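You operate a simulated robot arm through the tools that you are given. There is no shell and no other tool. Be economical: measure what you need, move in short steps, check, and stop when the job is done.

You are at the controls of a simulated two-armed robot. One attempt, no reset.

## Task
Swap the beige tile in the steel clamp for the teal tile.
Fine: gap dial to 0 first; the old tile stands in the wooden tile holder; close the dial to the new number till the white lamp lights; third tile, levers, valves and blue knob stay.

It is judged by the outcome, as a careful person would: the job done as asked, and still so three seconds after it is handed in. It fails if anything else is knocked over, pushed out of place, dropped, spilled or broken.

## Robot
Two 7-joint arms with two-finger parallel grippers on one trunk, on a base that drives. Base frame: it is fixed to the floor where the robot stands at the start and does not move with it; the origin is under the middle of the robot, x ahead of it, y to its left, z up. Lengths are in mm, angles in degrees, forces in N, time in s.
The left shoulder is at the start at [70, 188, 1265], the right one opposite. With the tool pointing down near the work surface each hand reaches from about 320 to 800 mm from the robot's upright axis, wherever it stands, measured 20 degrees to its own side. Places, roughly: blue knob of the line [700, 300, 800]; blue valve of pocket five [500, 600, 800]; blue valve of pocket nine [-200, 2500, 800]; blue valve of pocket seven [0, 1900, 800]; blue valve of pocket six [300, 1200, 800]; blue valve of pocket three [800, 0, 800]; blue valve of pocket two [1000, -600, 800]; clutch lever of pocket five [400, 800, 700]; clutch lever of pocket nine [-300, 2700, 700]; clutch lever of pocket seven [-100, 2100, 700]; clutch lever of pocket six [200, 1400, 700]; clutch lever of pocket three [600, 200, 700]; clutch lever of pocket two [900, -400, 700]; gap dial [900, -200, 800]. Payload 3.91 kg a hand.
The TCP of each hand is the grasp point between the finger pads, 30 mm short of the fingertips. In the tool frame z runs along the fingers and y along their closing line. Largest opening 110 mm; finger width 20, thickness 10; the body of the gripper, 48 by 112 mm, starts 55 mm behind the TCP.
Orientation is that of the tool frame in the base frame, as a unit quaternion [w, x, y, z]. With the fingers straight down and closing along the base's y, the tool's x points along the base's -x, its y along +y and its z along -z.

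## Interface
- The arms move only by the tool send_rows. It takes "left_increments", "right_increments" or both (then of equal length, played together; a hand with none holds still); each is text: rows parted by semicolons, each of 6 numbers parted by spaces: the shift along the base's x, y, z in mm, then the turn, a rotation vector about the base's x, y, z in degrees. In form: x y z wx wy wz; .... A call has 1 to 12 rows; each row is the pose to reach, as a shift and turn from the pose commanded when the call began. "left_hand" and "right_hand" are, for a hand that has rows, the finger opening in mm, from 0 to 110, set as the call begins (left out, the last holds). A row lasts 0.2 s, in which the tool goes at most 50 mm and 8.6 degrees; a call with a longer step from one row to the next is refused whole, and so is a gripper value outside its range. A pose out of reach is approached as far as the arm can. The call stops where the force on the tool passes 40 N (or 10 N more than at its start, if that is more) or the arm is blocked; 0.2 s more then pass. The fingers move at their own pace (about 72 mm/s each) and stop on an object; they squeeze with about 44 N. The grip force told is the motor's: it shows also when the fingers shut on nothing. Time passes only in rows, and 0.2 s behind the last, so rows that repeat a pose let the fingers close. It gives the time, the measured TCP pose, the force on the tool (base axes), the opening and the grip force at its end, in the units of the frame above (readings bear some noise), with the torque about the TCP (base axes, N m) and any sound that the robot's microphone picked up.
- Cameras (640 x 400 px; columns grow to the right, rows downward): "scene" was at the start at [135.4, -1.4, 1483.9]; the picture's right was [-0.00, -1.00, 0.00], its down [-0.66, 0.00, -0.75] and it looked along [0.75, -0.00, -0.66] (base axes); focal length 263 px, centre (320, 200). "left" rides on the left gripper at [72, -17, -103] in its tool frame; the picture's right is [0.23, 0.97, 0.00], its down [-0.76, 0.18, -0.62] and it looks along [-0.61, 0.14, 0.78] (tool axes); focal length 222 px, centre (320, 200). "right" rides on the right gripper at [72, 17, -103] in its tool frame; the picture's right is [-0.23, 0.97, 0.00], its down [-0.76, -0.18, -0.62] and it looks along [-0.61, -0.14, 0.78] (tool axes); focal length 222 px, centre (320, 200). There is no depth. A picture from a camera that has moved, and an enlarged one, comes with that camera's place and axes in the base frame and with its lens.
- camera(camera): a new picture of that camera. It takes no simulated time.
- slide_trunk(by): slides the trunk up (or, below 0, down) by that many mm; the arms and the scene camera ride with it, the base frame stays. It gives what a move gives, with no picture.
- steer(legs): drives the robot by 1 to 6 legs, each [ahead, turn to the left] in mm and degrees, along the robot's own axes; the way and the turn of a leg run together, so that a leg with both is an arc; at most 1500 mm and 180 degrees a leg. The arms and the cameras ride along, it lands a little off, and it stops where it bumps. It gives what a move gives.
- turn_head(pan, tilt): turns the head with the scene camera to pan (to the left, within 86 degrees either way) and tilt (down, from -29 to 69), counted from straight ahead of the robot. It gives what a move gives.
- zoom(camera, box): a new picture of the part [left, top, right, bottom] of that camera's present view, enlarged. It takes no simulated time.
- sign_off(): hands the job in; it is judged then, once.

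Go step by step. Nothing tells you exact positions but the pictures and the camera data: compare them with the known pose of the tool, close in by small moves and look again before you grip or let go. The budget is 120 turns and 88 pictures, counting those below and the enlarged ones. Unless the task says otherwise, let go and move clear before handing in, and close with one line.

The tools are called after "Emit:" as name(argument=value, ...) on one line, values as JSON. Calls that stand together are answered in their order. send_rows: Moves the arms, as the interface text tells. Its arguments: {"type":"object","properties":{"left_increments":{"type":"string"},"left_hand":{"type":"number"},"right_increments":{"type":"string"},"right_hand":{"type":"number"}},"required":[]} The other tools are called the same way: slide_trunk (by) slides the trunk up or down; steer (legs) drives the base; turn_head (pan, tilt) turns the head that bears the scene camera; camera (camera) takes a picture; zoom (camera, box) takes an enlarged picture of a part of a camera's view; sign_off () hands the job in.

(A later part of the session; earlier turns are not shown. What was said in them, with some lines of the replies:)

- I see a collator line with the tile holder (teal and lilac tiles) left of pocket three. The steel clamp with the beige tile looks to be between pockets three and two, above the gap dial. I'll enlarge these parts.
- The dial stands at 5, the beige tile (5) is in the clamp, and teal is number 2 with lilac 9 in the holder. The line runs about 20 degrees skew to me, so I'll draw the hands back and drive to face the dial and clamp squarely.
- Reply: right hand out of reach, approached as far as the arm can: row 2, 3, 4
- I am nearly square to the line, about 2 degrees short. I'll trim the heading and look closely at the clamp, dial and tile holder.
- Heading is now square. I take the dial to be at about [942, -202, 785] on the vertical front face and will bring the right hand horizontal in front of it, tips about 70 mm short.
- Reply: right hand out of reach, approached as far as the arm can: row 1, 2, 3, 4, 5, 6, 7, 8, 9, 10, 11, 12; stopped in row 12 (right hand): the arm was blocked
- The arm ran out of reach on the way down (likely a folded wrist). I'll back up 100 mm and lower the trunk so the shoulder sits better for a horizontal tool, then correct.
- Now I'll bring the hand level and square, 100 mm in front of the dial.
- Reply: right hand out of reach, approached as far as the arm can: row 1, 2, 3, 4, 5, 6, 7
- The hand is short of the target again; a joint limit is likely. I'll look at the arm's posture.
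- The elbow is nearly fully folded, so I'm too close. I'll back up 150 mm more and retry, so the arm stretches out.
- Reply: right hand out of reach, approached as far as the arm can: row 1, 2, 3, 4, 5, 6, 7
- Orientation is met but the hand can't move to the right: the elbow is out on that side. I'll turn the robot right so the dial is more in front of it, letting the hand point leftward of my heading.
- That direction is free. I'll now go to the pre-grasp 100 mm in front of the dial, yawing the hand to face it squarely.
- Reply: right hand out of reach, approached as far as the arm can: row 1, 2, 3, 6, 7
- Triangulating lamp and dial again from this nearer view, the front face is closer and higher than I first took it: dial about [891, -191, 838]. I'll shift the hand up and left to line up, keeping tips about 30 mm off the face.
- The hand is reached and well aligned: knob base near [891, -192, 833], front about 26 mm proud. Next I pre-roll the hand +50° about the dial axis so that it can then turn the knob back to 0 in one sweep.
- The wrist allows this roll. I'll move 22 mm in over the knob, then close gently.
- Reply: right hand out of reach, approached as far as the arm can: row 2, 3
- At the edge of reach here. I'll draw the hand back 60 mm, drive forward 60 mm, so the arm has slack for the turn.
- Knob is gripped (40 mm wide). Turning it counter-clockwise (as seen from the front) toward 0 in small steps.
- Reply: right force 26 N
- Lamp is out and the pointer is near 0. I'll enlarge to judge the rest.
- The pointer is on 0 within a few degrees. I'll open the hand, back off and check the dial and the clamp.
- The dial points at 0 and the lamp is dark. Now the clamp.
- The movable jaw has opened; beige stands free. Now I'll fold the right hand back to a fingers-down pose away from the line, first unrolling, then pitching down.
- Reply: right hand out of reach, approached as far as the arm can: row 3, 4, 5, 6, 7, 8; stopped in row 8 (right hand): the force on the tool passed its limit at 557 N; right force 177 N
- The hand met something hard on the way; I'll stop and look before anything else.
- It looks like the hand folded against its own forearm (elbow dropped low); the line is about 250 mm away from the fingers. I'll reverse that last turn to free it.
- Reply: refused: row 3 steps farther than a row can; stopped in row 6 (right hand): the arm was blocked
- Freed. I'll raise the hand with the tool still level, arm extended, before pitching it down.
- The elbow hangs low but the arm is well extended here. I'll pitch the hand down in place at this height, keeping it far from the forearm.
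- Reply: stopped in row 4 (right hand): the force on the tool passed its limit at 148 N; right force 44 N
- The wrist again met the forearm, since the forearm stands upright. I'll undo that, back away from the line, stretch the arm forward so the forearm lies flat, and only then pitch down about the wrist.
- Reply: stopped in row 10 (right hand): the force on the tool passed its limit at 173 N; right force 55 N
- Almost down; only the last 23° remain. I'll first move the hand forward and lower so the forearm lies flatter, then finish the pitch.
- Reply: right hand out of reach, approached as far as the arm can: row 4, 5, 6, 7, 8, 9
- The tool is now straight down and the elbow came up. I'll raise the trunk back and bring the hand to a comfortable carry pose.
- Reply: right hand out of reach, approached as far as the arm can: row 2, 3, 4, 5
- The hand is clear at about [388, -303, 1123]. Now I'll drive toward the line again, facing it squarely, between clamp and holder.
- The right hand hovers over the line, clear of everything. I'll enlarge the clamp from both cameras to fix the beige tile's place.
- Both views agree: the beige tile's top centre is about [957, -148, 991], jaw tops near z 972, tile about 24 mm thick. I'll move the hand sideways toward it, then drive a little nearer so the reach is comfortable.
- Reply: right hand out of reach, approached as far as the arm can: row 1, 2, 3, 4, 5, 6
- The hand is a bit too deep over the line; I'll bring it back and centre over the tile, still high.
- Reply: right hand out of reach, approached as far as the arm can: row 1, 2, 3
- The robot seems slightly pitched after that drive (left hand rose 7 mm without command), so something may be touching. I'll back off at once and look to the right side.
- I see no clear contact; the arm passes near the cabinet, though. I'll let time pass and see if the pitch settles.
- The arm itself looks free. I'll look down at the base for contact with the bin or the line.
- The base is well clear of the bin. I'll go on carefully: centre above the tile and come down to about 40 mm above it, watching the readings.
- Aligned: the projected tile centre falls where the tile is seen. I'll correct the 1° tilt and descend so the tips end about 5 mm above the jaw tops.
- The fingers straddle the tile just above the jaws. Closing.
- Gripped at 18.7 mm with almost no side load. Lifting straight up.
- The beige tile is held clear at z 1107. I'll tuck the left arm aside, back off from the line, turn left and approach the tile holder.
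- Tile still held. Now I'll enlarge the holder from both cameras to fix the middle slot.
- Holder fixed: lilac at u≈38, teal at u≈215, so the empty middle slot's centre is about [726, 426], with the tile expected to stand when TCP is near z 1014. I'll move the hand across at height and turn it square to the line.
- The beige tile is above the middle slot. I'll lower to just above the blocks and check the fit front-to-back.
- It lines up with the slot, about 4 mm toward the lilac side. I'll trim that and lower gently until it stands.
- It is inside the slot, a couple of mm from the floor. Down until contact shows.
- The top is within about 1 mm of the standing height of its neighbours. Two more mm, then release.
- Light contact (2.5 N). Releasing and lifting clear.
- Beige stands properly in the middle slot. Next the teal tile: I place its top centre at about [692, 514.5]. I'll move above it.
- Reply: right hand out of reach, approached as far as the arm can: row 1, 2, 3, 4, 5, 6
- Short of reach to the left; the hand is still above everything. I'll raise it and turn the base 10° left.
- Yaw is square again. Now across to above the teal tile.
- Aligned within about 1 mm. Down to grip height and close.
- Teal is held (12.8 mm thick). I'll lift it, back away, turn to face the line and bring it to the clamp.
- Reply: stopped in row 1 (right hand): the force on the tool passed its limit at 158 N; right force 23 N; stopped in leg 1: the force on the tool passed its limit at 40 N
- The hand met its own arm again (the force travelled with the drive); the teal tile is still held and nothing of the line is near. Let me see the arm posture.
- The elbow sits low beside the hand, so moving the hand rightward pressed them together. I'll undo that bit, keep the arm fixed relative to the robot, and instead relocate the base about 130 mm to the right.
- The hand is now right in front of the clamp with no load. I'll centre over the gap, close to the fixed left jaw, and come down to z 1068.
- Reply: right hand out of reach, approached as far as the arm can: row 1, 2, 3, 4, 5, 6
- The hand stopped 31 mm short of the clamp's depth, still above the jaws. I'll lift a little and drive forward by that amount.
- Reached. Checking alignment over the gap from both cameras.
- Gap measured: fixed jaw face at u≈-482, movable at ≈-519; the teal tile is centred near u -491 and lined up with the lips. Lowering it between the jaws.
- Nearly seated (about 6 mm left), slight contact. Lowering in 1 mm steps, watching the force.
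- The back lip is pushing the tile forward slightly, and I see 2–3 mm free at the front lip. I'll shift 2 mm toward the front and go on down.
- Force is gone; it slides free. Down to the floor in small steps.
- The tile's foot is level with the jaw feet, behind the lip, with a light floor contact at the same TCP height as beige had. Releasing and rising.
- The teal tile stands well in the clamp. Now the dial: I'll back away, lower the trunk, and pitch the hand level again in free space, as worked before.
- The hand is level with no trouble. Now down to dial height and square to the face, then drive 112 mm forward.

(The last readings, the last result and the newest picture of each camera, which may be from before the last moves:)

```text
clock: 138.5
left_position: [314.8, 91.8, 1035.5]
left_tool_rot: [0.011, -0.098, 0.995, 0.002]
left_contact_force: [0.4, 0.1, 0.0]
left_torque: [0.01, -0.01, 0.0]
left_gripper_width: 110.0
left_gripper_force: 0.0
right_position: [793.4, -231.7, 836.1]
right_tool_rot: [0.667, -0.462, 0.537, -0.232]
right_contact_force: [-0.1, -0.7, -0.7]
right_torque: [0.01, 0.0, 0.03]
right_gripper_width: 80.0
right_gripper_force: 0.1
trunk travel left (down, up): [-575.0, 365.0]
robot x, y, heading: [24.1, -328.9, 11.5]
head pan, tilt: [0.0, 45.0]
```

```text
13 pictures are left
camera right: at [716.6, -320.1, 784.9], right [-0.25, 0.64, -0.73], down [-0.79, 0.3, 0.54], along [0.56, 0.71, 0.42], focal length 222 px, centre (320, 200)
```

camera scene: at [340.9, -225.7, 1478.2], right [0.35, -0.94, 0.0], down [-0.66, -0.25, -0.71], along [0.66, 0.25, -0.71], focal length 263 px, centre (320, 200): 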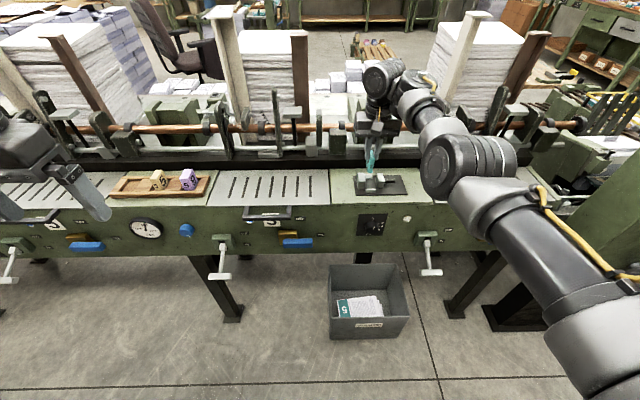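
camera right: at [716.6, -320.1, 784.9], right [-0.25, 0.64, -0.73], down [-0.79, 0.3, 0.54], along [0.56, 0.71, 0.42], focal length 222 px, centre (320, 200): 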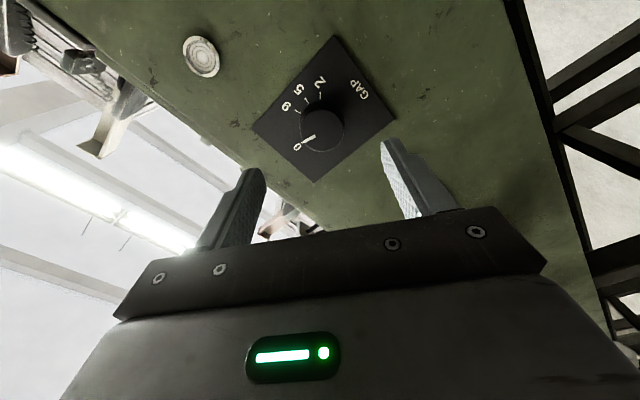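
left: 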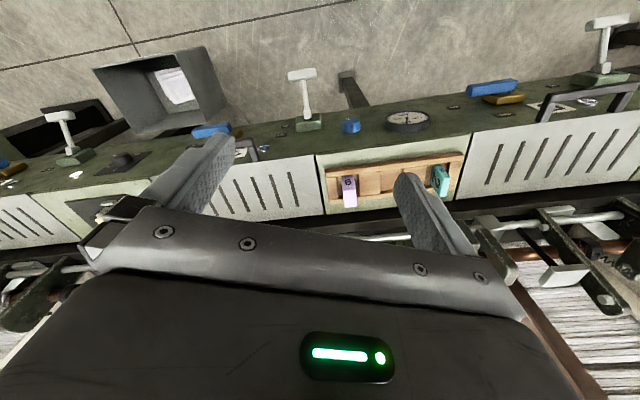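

Dial at 0 in view and the hand square, rolled −60°. Going in over the knob and closing.

Emit:
send_rows(right_increments="25 10.5 -1 0 0 0; 48 20 -1.8 0 0 0; 63.3 26.2 -1.8 0 0 0; 63.3 26.2 -1.8 0 0 0")

Emit:
send_rows(right_increments="0 0 0 0 0 0; 0 0 0 0 0 0; 0 0 0 0 0 0; 0 0 0 0 0 0", right_hand=20)

```text
clock: 139.5
left_position: [313.7, 92.3, 1036.0]
left_tool_rot: [0.011, -0.098, 0.995, 0.001]
left_contact_force: [0.3, -1.1, 0.3]
left_torque: [-0.02, -0.01, 0.02]
left_gripper_width: 109.8
left_gripper_force: 0.1
right_position: [856.4, -204.9, 834.4]
right_tool_rot: [0.667, -0.462, 0.537, -0.231]
right_contact_force: [-0.9, 0.0, -0.6]
right_torque: [0.02, -0.02, 0.0]
right_gripper_width: 80.1
right_gripper_force: 0.0
trunk travel left (down, up): [-575.0, 365.0]
robot x, y, heading: [25.0, -325.4, 11.2]
head pan, tilt: [0.0, 45.0]
```

```text
clock: 140.5
left_position: [314.7, 91.9, 1036.8]
left_tool_rot: [0.011, -0.098, 0.995, 0.002]
left_contact_force: [0.2, -0.1, 0.9]
left_torque: [0.0, -0.01, 0.0]
left_gripper_width: 110.0
left_gripper_force: 0.0
right_position: [858.2, -204.2, 834.4]
right_tool_rot: [0.667, -0.461, 0.537, -0.233]
right_contact_force: [4.2, 0.9, 4.2]
right_torque: [0.04, -0.04, -0.14]
right_gripper_width: 40.4
right_gripper_force: 44.8
trunk travel left (down, up): [-575.0, 365.0]
robot x, y, heading: [25.5, -324.9, 11.6]
head pan, tilt: [0.0, 45.0]
```

Gripped. Turning clockwise toward 2: first 88°.

Emit:
send_rows(right_increments="0 0 0.5 7.4 3 0; 0 0 1 14.9 5.9 0; 0 0 1 22.3 8.9 0; 0 0 1 29.7 11.8 0; 0 0 1 37.2 14.8 0; 0 0 1 44.6 17.8 0; 0 0 1 52 20.7 0; 0 0 1 59.5 23.7 0; 0 0 1 66.9 26.6 0; 0 0 1 74.3 29.6 0; 0 0 1 81.7 32.6 0")

Emit:
camera(camera="right")

```text
clock: 142.9
left_position: [315.4, 93.0, 1035.8]
left_tool_rot: [0.01, -0.099, 0.995, 0.001]
left_contact_force: [0.6, -0.6, -0.2]
left_torque: [0.01, -0.02, 0.0]
left_gripper_width: 110.2
left_gripper_force: 0.1
right_position: [857.7, -203.4, 834.9]
right_tool_rot: [0.638, 0.04, 0.709, 0.298]
right_contact_force: [5.5, 5.3, -1.5]
right_torque: [0.15, -0.44, -0.3]
right_gripper_width: 40.1
right_gripper_force: 45.4
trunk travel left (down, up): [-575.0, 365.0]
robot x, y, heading: [20.5, -326.3, 11.7]
head pan, tilt: [0.0, 45.0]
```

```text
12 pictures are left
camera right: at [742.2, -197.5, 778.8], right [-0.28, 0.7, 0.66], down [-0.38, -0.71, 0.59], along [0.88, -0.09, 0.46], focal length 222 px, centre (320, 200)
```

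right: 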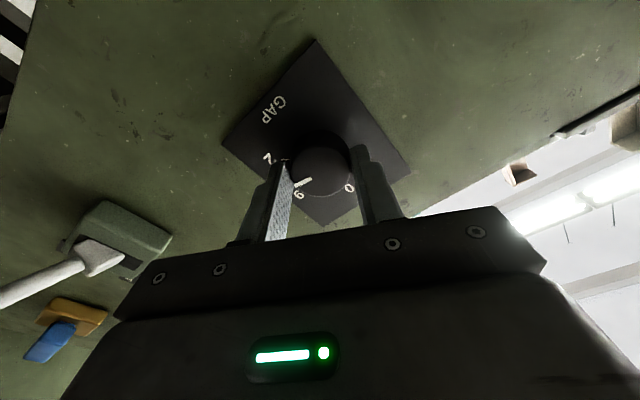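

Following well with no slip. Another 28°, then I'll look at the lamp from the scene camera.

Emit:
send_rows(right_increments="0 0 0 6.5 2.6 0; 0 0 0 13 5.2 0; 0 0 0 19.5 7.8 0; 0 0 0 26 10.4 0; 0 0 0 26 10.4 0")

Emit:
camera(camera="scene")

```text
clock: 143.6
left_position: [311.5, 94.6, 1037.3]
left_tool_rot: [0.011, -0.1, 0.995, 0.001]
left_contact_force: [-0.1, 0.3, 0.8]
left_torque: [0.07, 0.03, 0.05]
left_gripper_width: 110.0
left_gripper_force: 0.1
right_position: [856.3, -206.3, 834.9]
right_tool_rot: [0.586, 0.135, 0.694, 0.395]
right_contact_force: [-13.3, 21.9, -4.3]
right_torque: [0.09, -0.29, -0.01]
right_gripper_width: 39.7
right_gripper_force: 45.3
trunk travel left (down, up): [-575.0, 365.0]
robot x, y, heading: [22.6, -322.5, 12.2]
head pan, tilt: [0.0, 45.0]
stopped in row 3 (right hand): the force on the tool passed its limit at 44 N (the readings are from after the stop); the commanded pose is now the measured one
```

```text
11 pictures are left
camera scene: at [152.5, -299.4, 1278.1], right [0.21, -0.98, 0.0], down [-0.69, -0.15, -0.71], along [0.69, 0.15, -0.71], focal length 263 px, centre (320, 200)
```

scene: 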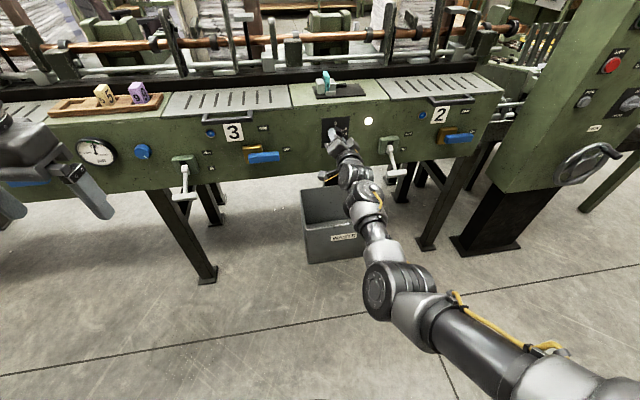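

The lamp looks lit. I'll check lamp, clamp and pointer closely.

Emit:
zoom(camera="scene", box=[300, 60, 400, 150])

Emit:
zoom(camera="right", box=[220, 60, 420, 220])

```text
4.44 times, centred on (350, 105) of scene
camera zoom: at [152.5, -299.4, 1278.1], right [0.21, -0.98, 0.0], down [-0.69, -0.15, -0.71], along [0.69, 0.15, -0.71], focal length 1169 px, centre (187, 622)
```

zoom: 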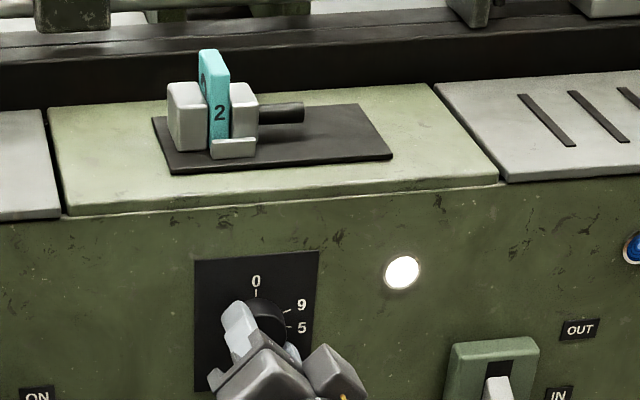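

```text
2.50 times, centred on (320, 140) of right
camera zoom: at [737.3, -188.1, 795.5], right [-0.21, 0.49, 0.85], down [-0.31, -0.85, 0.41], along [0.93, -0.18, 0.33], focal length 555 px, centre (320, 350)
```

zoom: 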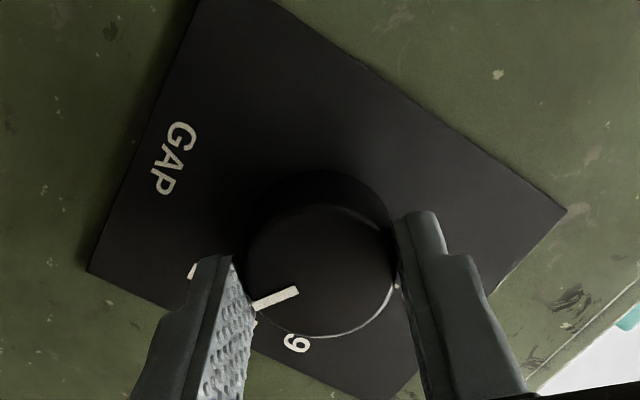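

The white lamp is lit and both jaws hold the teal tile. I'll release the knob, back off and verify the pointer against the 2.

Emit:
send_rows(right_increments="0 0 0 0 0 0; 0 0 0 0 0 0; 0 0 0 0 0 0; -28 -11 0 0 0 0; -65 -26 0 0 0 0; -102 -41 0 0 0 0", right_hand=80)

Emit:
zoom(camera="right", box=[220, 40, 420, 200])

Emit:
zoom(camera="scene", box=[300, 60, 400, 150])

```text
clock: 145.1
left_position: [313.8, 92.7, 1036.0]
left_tool_rot: [0.012, -0.1, 0.995, 0.001]
left_contact_force: [0.3, -0.3, 0.5]
left_torque: [-0.03, 0.02, 0.02]
left_gripper_width: 110.1
left_gripper_force: 0.0
right_position: [791.3, -324.0, 841.1]
right_tool_rot: [0.63, 0.117, 0.692, 0.332]
right_contact_force: [0.0, 0.2, 0.1]
right_torque: [-0.06, 0.01, -0.01]
right_gripper_width: 79.9
right_gripper_force: 0.0
trunk travel left (down, up): [-575.0, 365.0]
robot x, y, heading: [22.8, -320.5, 11.9]
head pan, tilt: [0.0, 45.0]
stopped in row 6 (right hand): the arm was blocked; the commanded pose is now the measured one
```

```text
2.50 times, centred on (320, 120) of right
camera zoom: at [676.1, -302.1, 792.1], right [-0.21, 0.6, 0.77], down [-0.41, -0.77, 0.49], along [0.89, -0.22, 0.41], focal length 555 px, centre (320, 400)
```

zoom: 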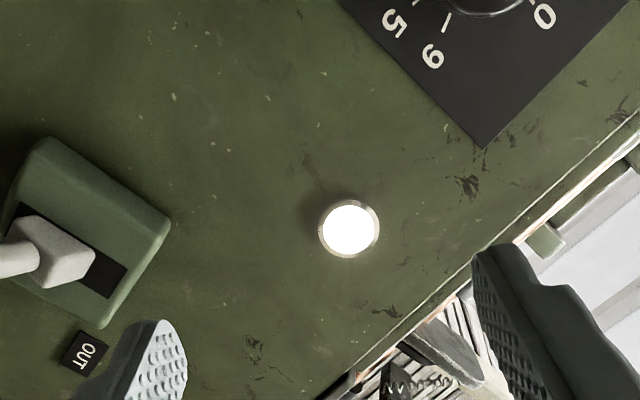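

```text
4.44 times, centred on (350, 105) of scene
camera zoom: at [153.7, -300.5, 1278.2], right [0.2, -0.98, 0.0], down [-0.69, -0.14, -0.71], along [0.69, 0.14, -0.71], focal length 1169 px, centre (187, 622)
```

zoom: 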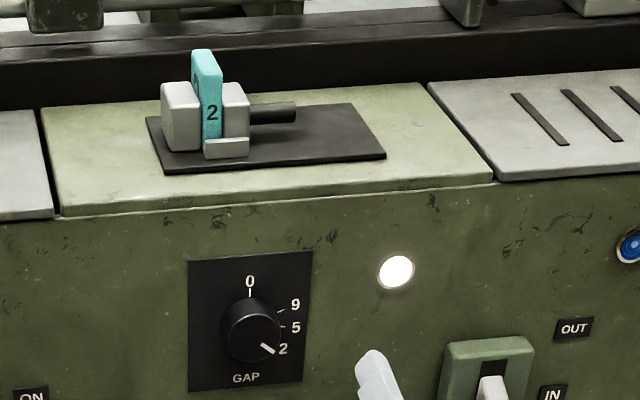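

The pointer is on 2, the lamp is lit and teal is clamped. The hand drifted toward the right while retreating, so I'll withdraw it by driving straight back.

Emit:
steer(legs=[[-300, 0]])

Emit:
camera(camera="scene")

```text
clock: 147.2
left_position: [36.5, 37.1, 1035.9]
left_tool_rot: [0.011, -0.102, 0.995, 0.001]
left_contact_force: [0.1, -0.5, 0.5]
left_torque: [0.0, 0.05, 0.03]
left_gripper_width: 110.0
left_gripper_force: 0.1
right_position: [516.4, -375.7, 841.8]
right_tool_rot: [0.63, 0.114, 0.692, 0.334]
right_contact_force: [-0.2, 0.5, -0.1]
right_torque: [0.0, -0.03, 0.01]
right_gripper_width: 80.1
right_gripper_force: 0.2
trunk travel left (down, up): [-575.0, 365.0]
robot x, y, heading: [-251.1, -387.7, 12.4]
head pan, tilt: [0.0, 45.0]
stopped in leg 1: the robot was blocked; the commanded pose is now the measured one
```

```text
6 pictures are left
camera scene: at [-121.0, -356.5, 1278.2], right [0.21, -0.98, 0.0], down [-0.69, -0.15, -0.71], along [0.69, 0.15, -0.71], focal length 263 px, centre (320, 200)
```

scene: 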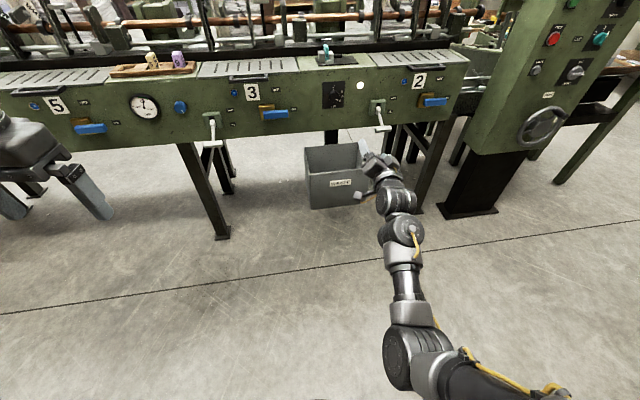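

The robot stopped a little short while backing; I'll ease forward off whatever is behind it and look that way.

Emit:
steer(legs=[[50, 0]])

Emit:
turn_head(pan=-86, tilt=50)

Emit:
camera(camera="scene")

```text
clock: 148.1
left_position: [85.5, 48.8, 1036.4]
left_tool_rot: [0.011, -0.104, 0.995, 0.001]
left_contact_force: [0.7, 0.9, 0.1]
left_torque: [0.01, 0.03, -0.04]
left_gripper_width: 110.0
left_gripper_force: 0.0
right_position: [566.1, -365.4, 840.6]
right_tool_rot: [0.629, 0.114, 0.692, 0.335]
right_contact_force: [-0.3, -0.8, 0.2]
right_torque: [0.01, -0.03, -0.01]
right_gripper_width: 80.1
right_gripper_force: 0.0
trunk travel left (down, up): [-575.0, 365.0]
robot x, y, heading: [-204.8, -370.4, 12.4]
head pan, tilt: [0.0, 45.0]
```

```text
clock: 149.7
left_position: [84.3, 49.5, 1036.7]
left_tool_rot: [0.013, -0.104, 0.995, 0.001]
left_contact_force: [-0.3, 0.2, -0.5]
left_torque: [0.03, 0.0, -0.04]
left_gripper_width: 110.1
left_gripper_force: 0.1
right_position: [565.8, -366.3, 843.0]
right_tool_rot: [0.63, 0.114, 0.691, 0.335]
right_contact_force: [0.3, 0.4, 0.0]
right_torque: [0.01, -0.02, 0.0]
right_gripper_width: 80.2
right_gripper_force: 0.1
trunk travel left (down, up): [-575.0, 365.0]
robot x, y, heading: [-203.1, -372.6, 12.4]
head pan, tilt: [-85.9, 50.0]
```

```text
5 pictures are left
camera scene: at [-130.3, -437.3, 1271.3], right [-0.96, -0.28, 0.0], down [-0.22, 0.73, -0.64], along [0.18, -0.62, -0.77], focal length 263 px, centre (320, 200)
```

scene: 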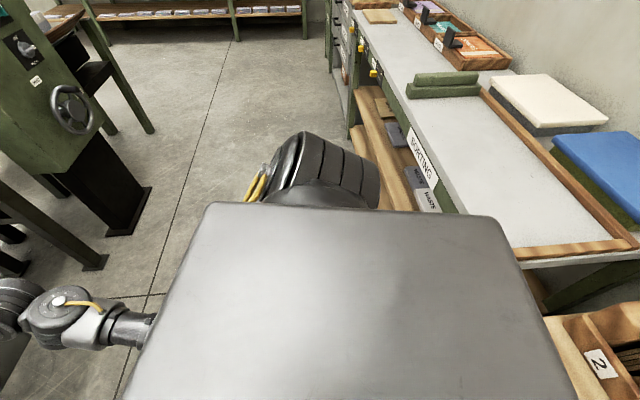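

Behind is a heavy sorting bench that the base only nudged; everything on it stands in order. One last check of the line.

Emit:
turn_head(pan=0, tilt=30)

Emit:
zoom(camera="scene", box=[60, 60, 480, 320])

Emit:
zoom(camera="scene", box=[280, 110, 400, 200])

```text
clock: 151.3
left_position: [85.4, 48.2, 1037.0]
left_tool_rot: [0.012, -0.103, 0.995, 0.001]
left_contact_force: [-0.3, 0.3, -1.3]
left_torque: [-0.04, 0.01, -0.01]
left_gripper_width: 109.9
left_gripper_force: 0.1
right_position: [566.6, -365.5, 843.8]
right_tool_rot: [0.63, 0.114, 0.691, 0.335]
right_contact_force: [-0.1, 0.0, -0.1]
right_torque: [0.0, 0.04, -0.01]
right_gripper_width: 80.4
right_gripper_force: 0.0
trunk travel left (down, up): [-575.0, 365.0]
robot x, y, heading: [-202.4, -370.5, 12.3]
head pan, tilt: [0.0, 30.0]
```

```text
1.52 times, centred on (270, 190) of scene
camera zoom: at [-63.6, -344.2, 1300.8], right [0.21, -0.98, 0.0], down [-0.49, -0.11, -0.87], along [0.85, 0.18, -0.5], focal length 401 px, centre (396, 215)
```

zoom: 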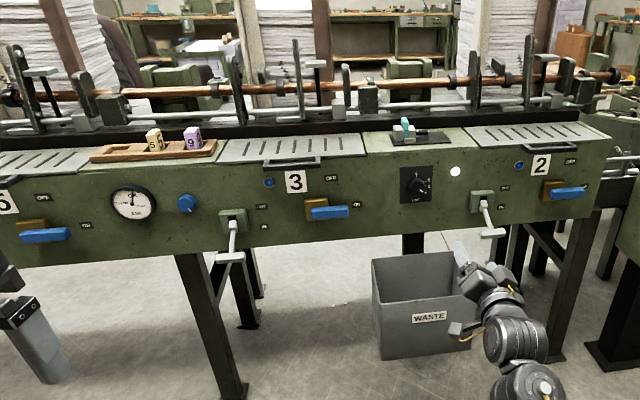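

```text
4.44 times, centred on (340, 155) of scene
camera zoom: at [-63.6, -344.2, 1300.8], right [0.21, -0.98, 0.0], down [-0.49, -0.11, -0.87], along [0.85, 0.18, -0.5], focal length 1169 px, centre (231, 400)
```

zoom: 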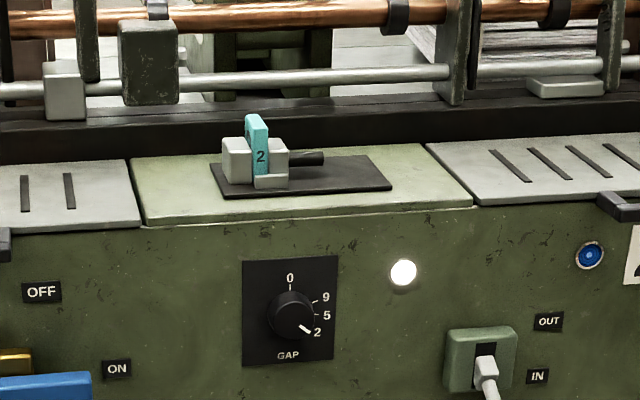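

Everything is in order: teal is clamped, the dial is on 2, the lamp is lit, and beige and lilac stand in the holder. The levers and valves are unchanged and both hands are clear. Handing in.

Emit:
sign_off()

```text
The job is handed in.
```

The teal tile is clamped with the gap dial on 2 and the white lamp lit, and the beige tile stands in the wooden holder. The lilac tile, levers, valves and blue knob are as they were; the base nudged the bench behind it once while backing off, and what I could see on it stayed in place.
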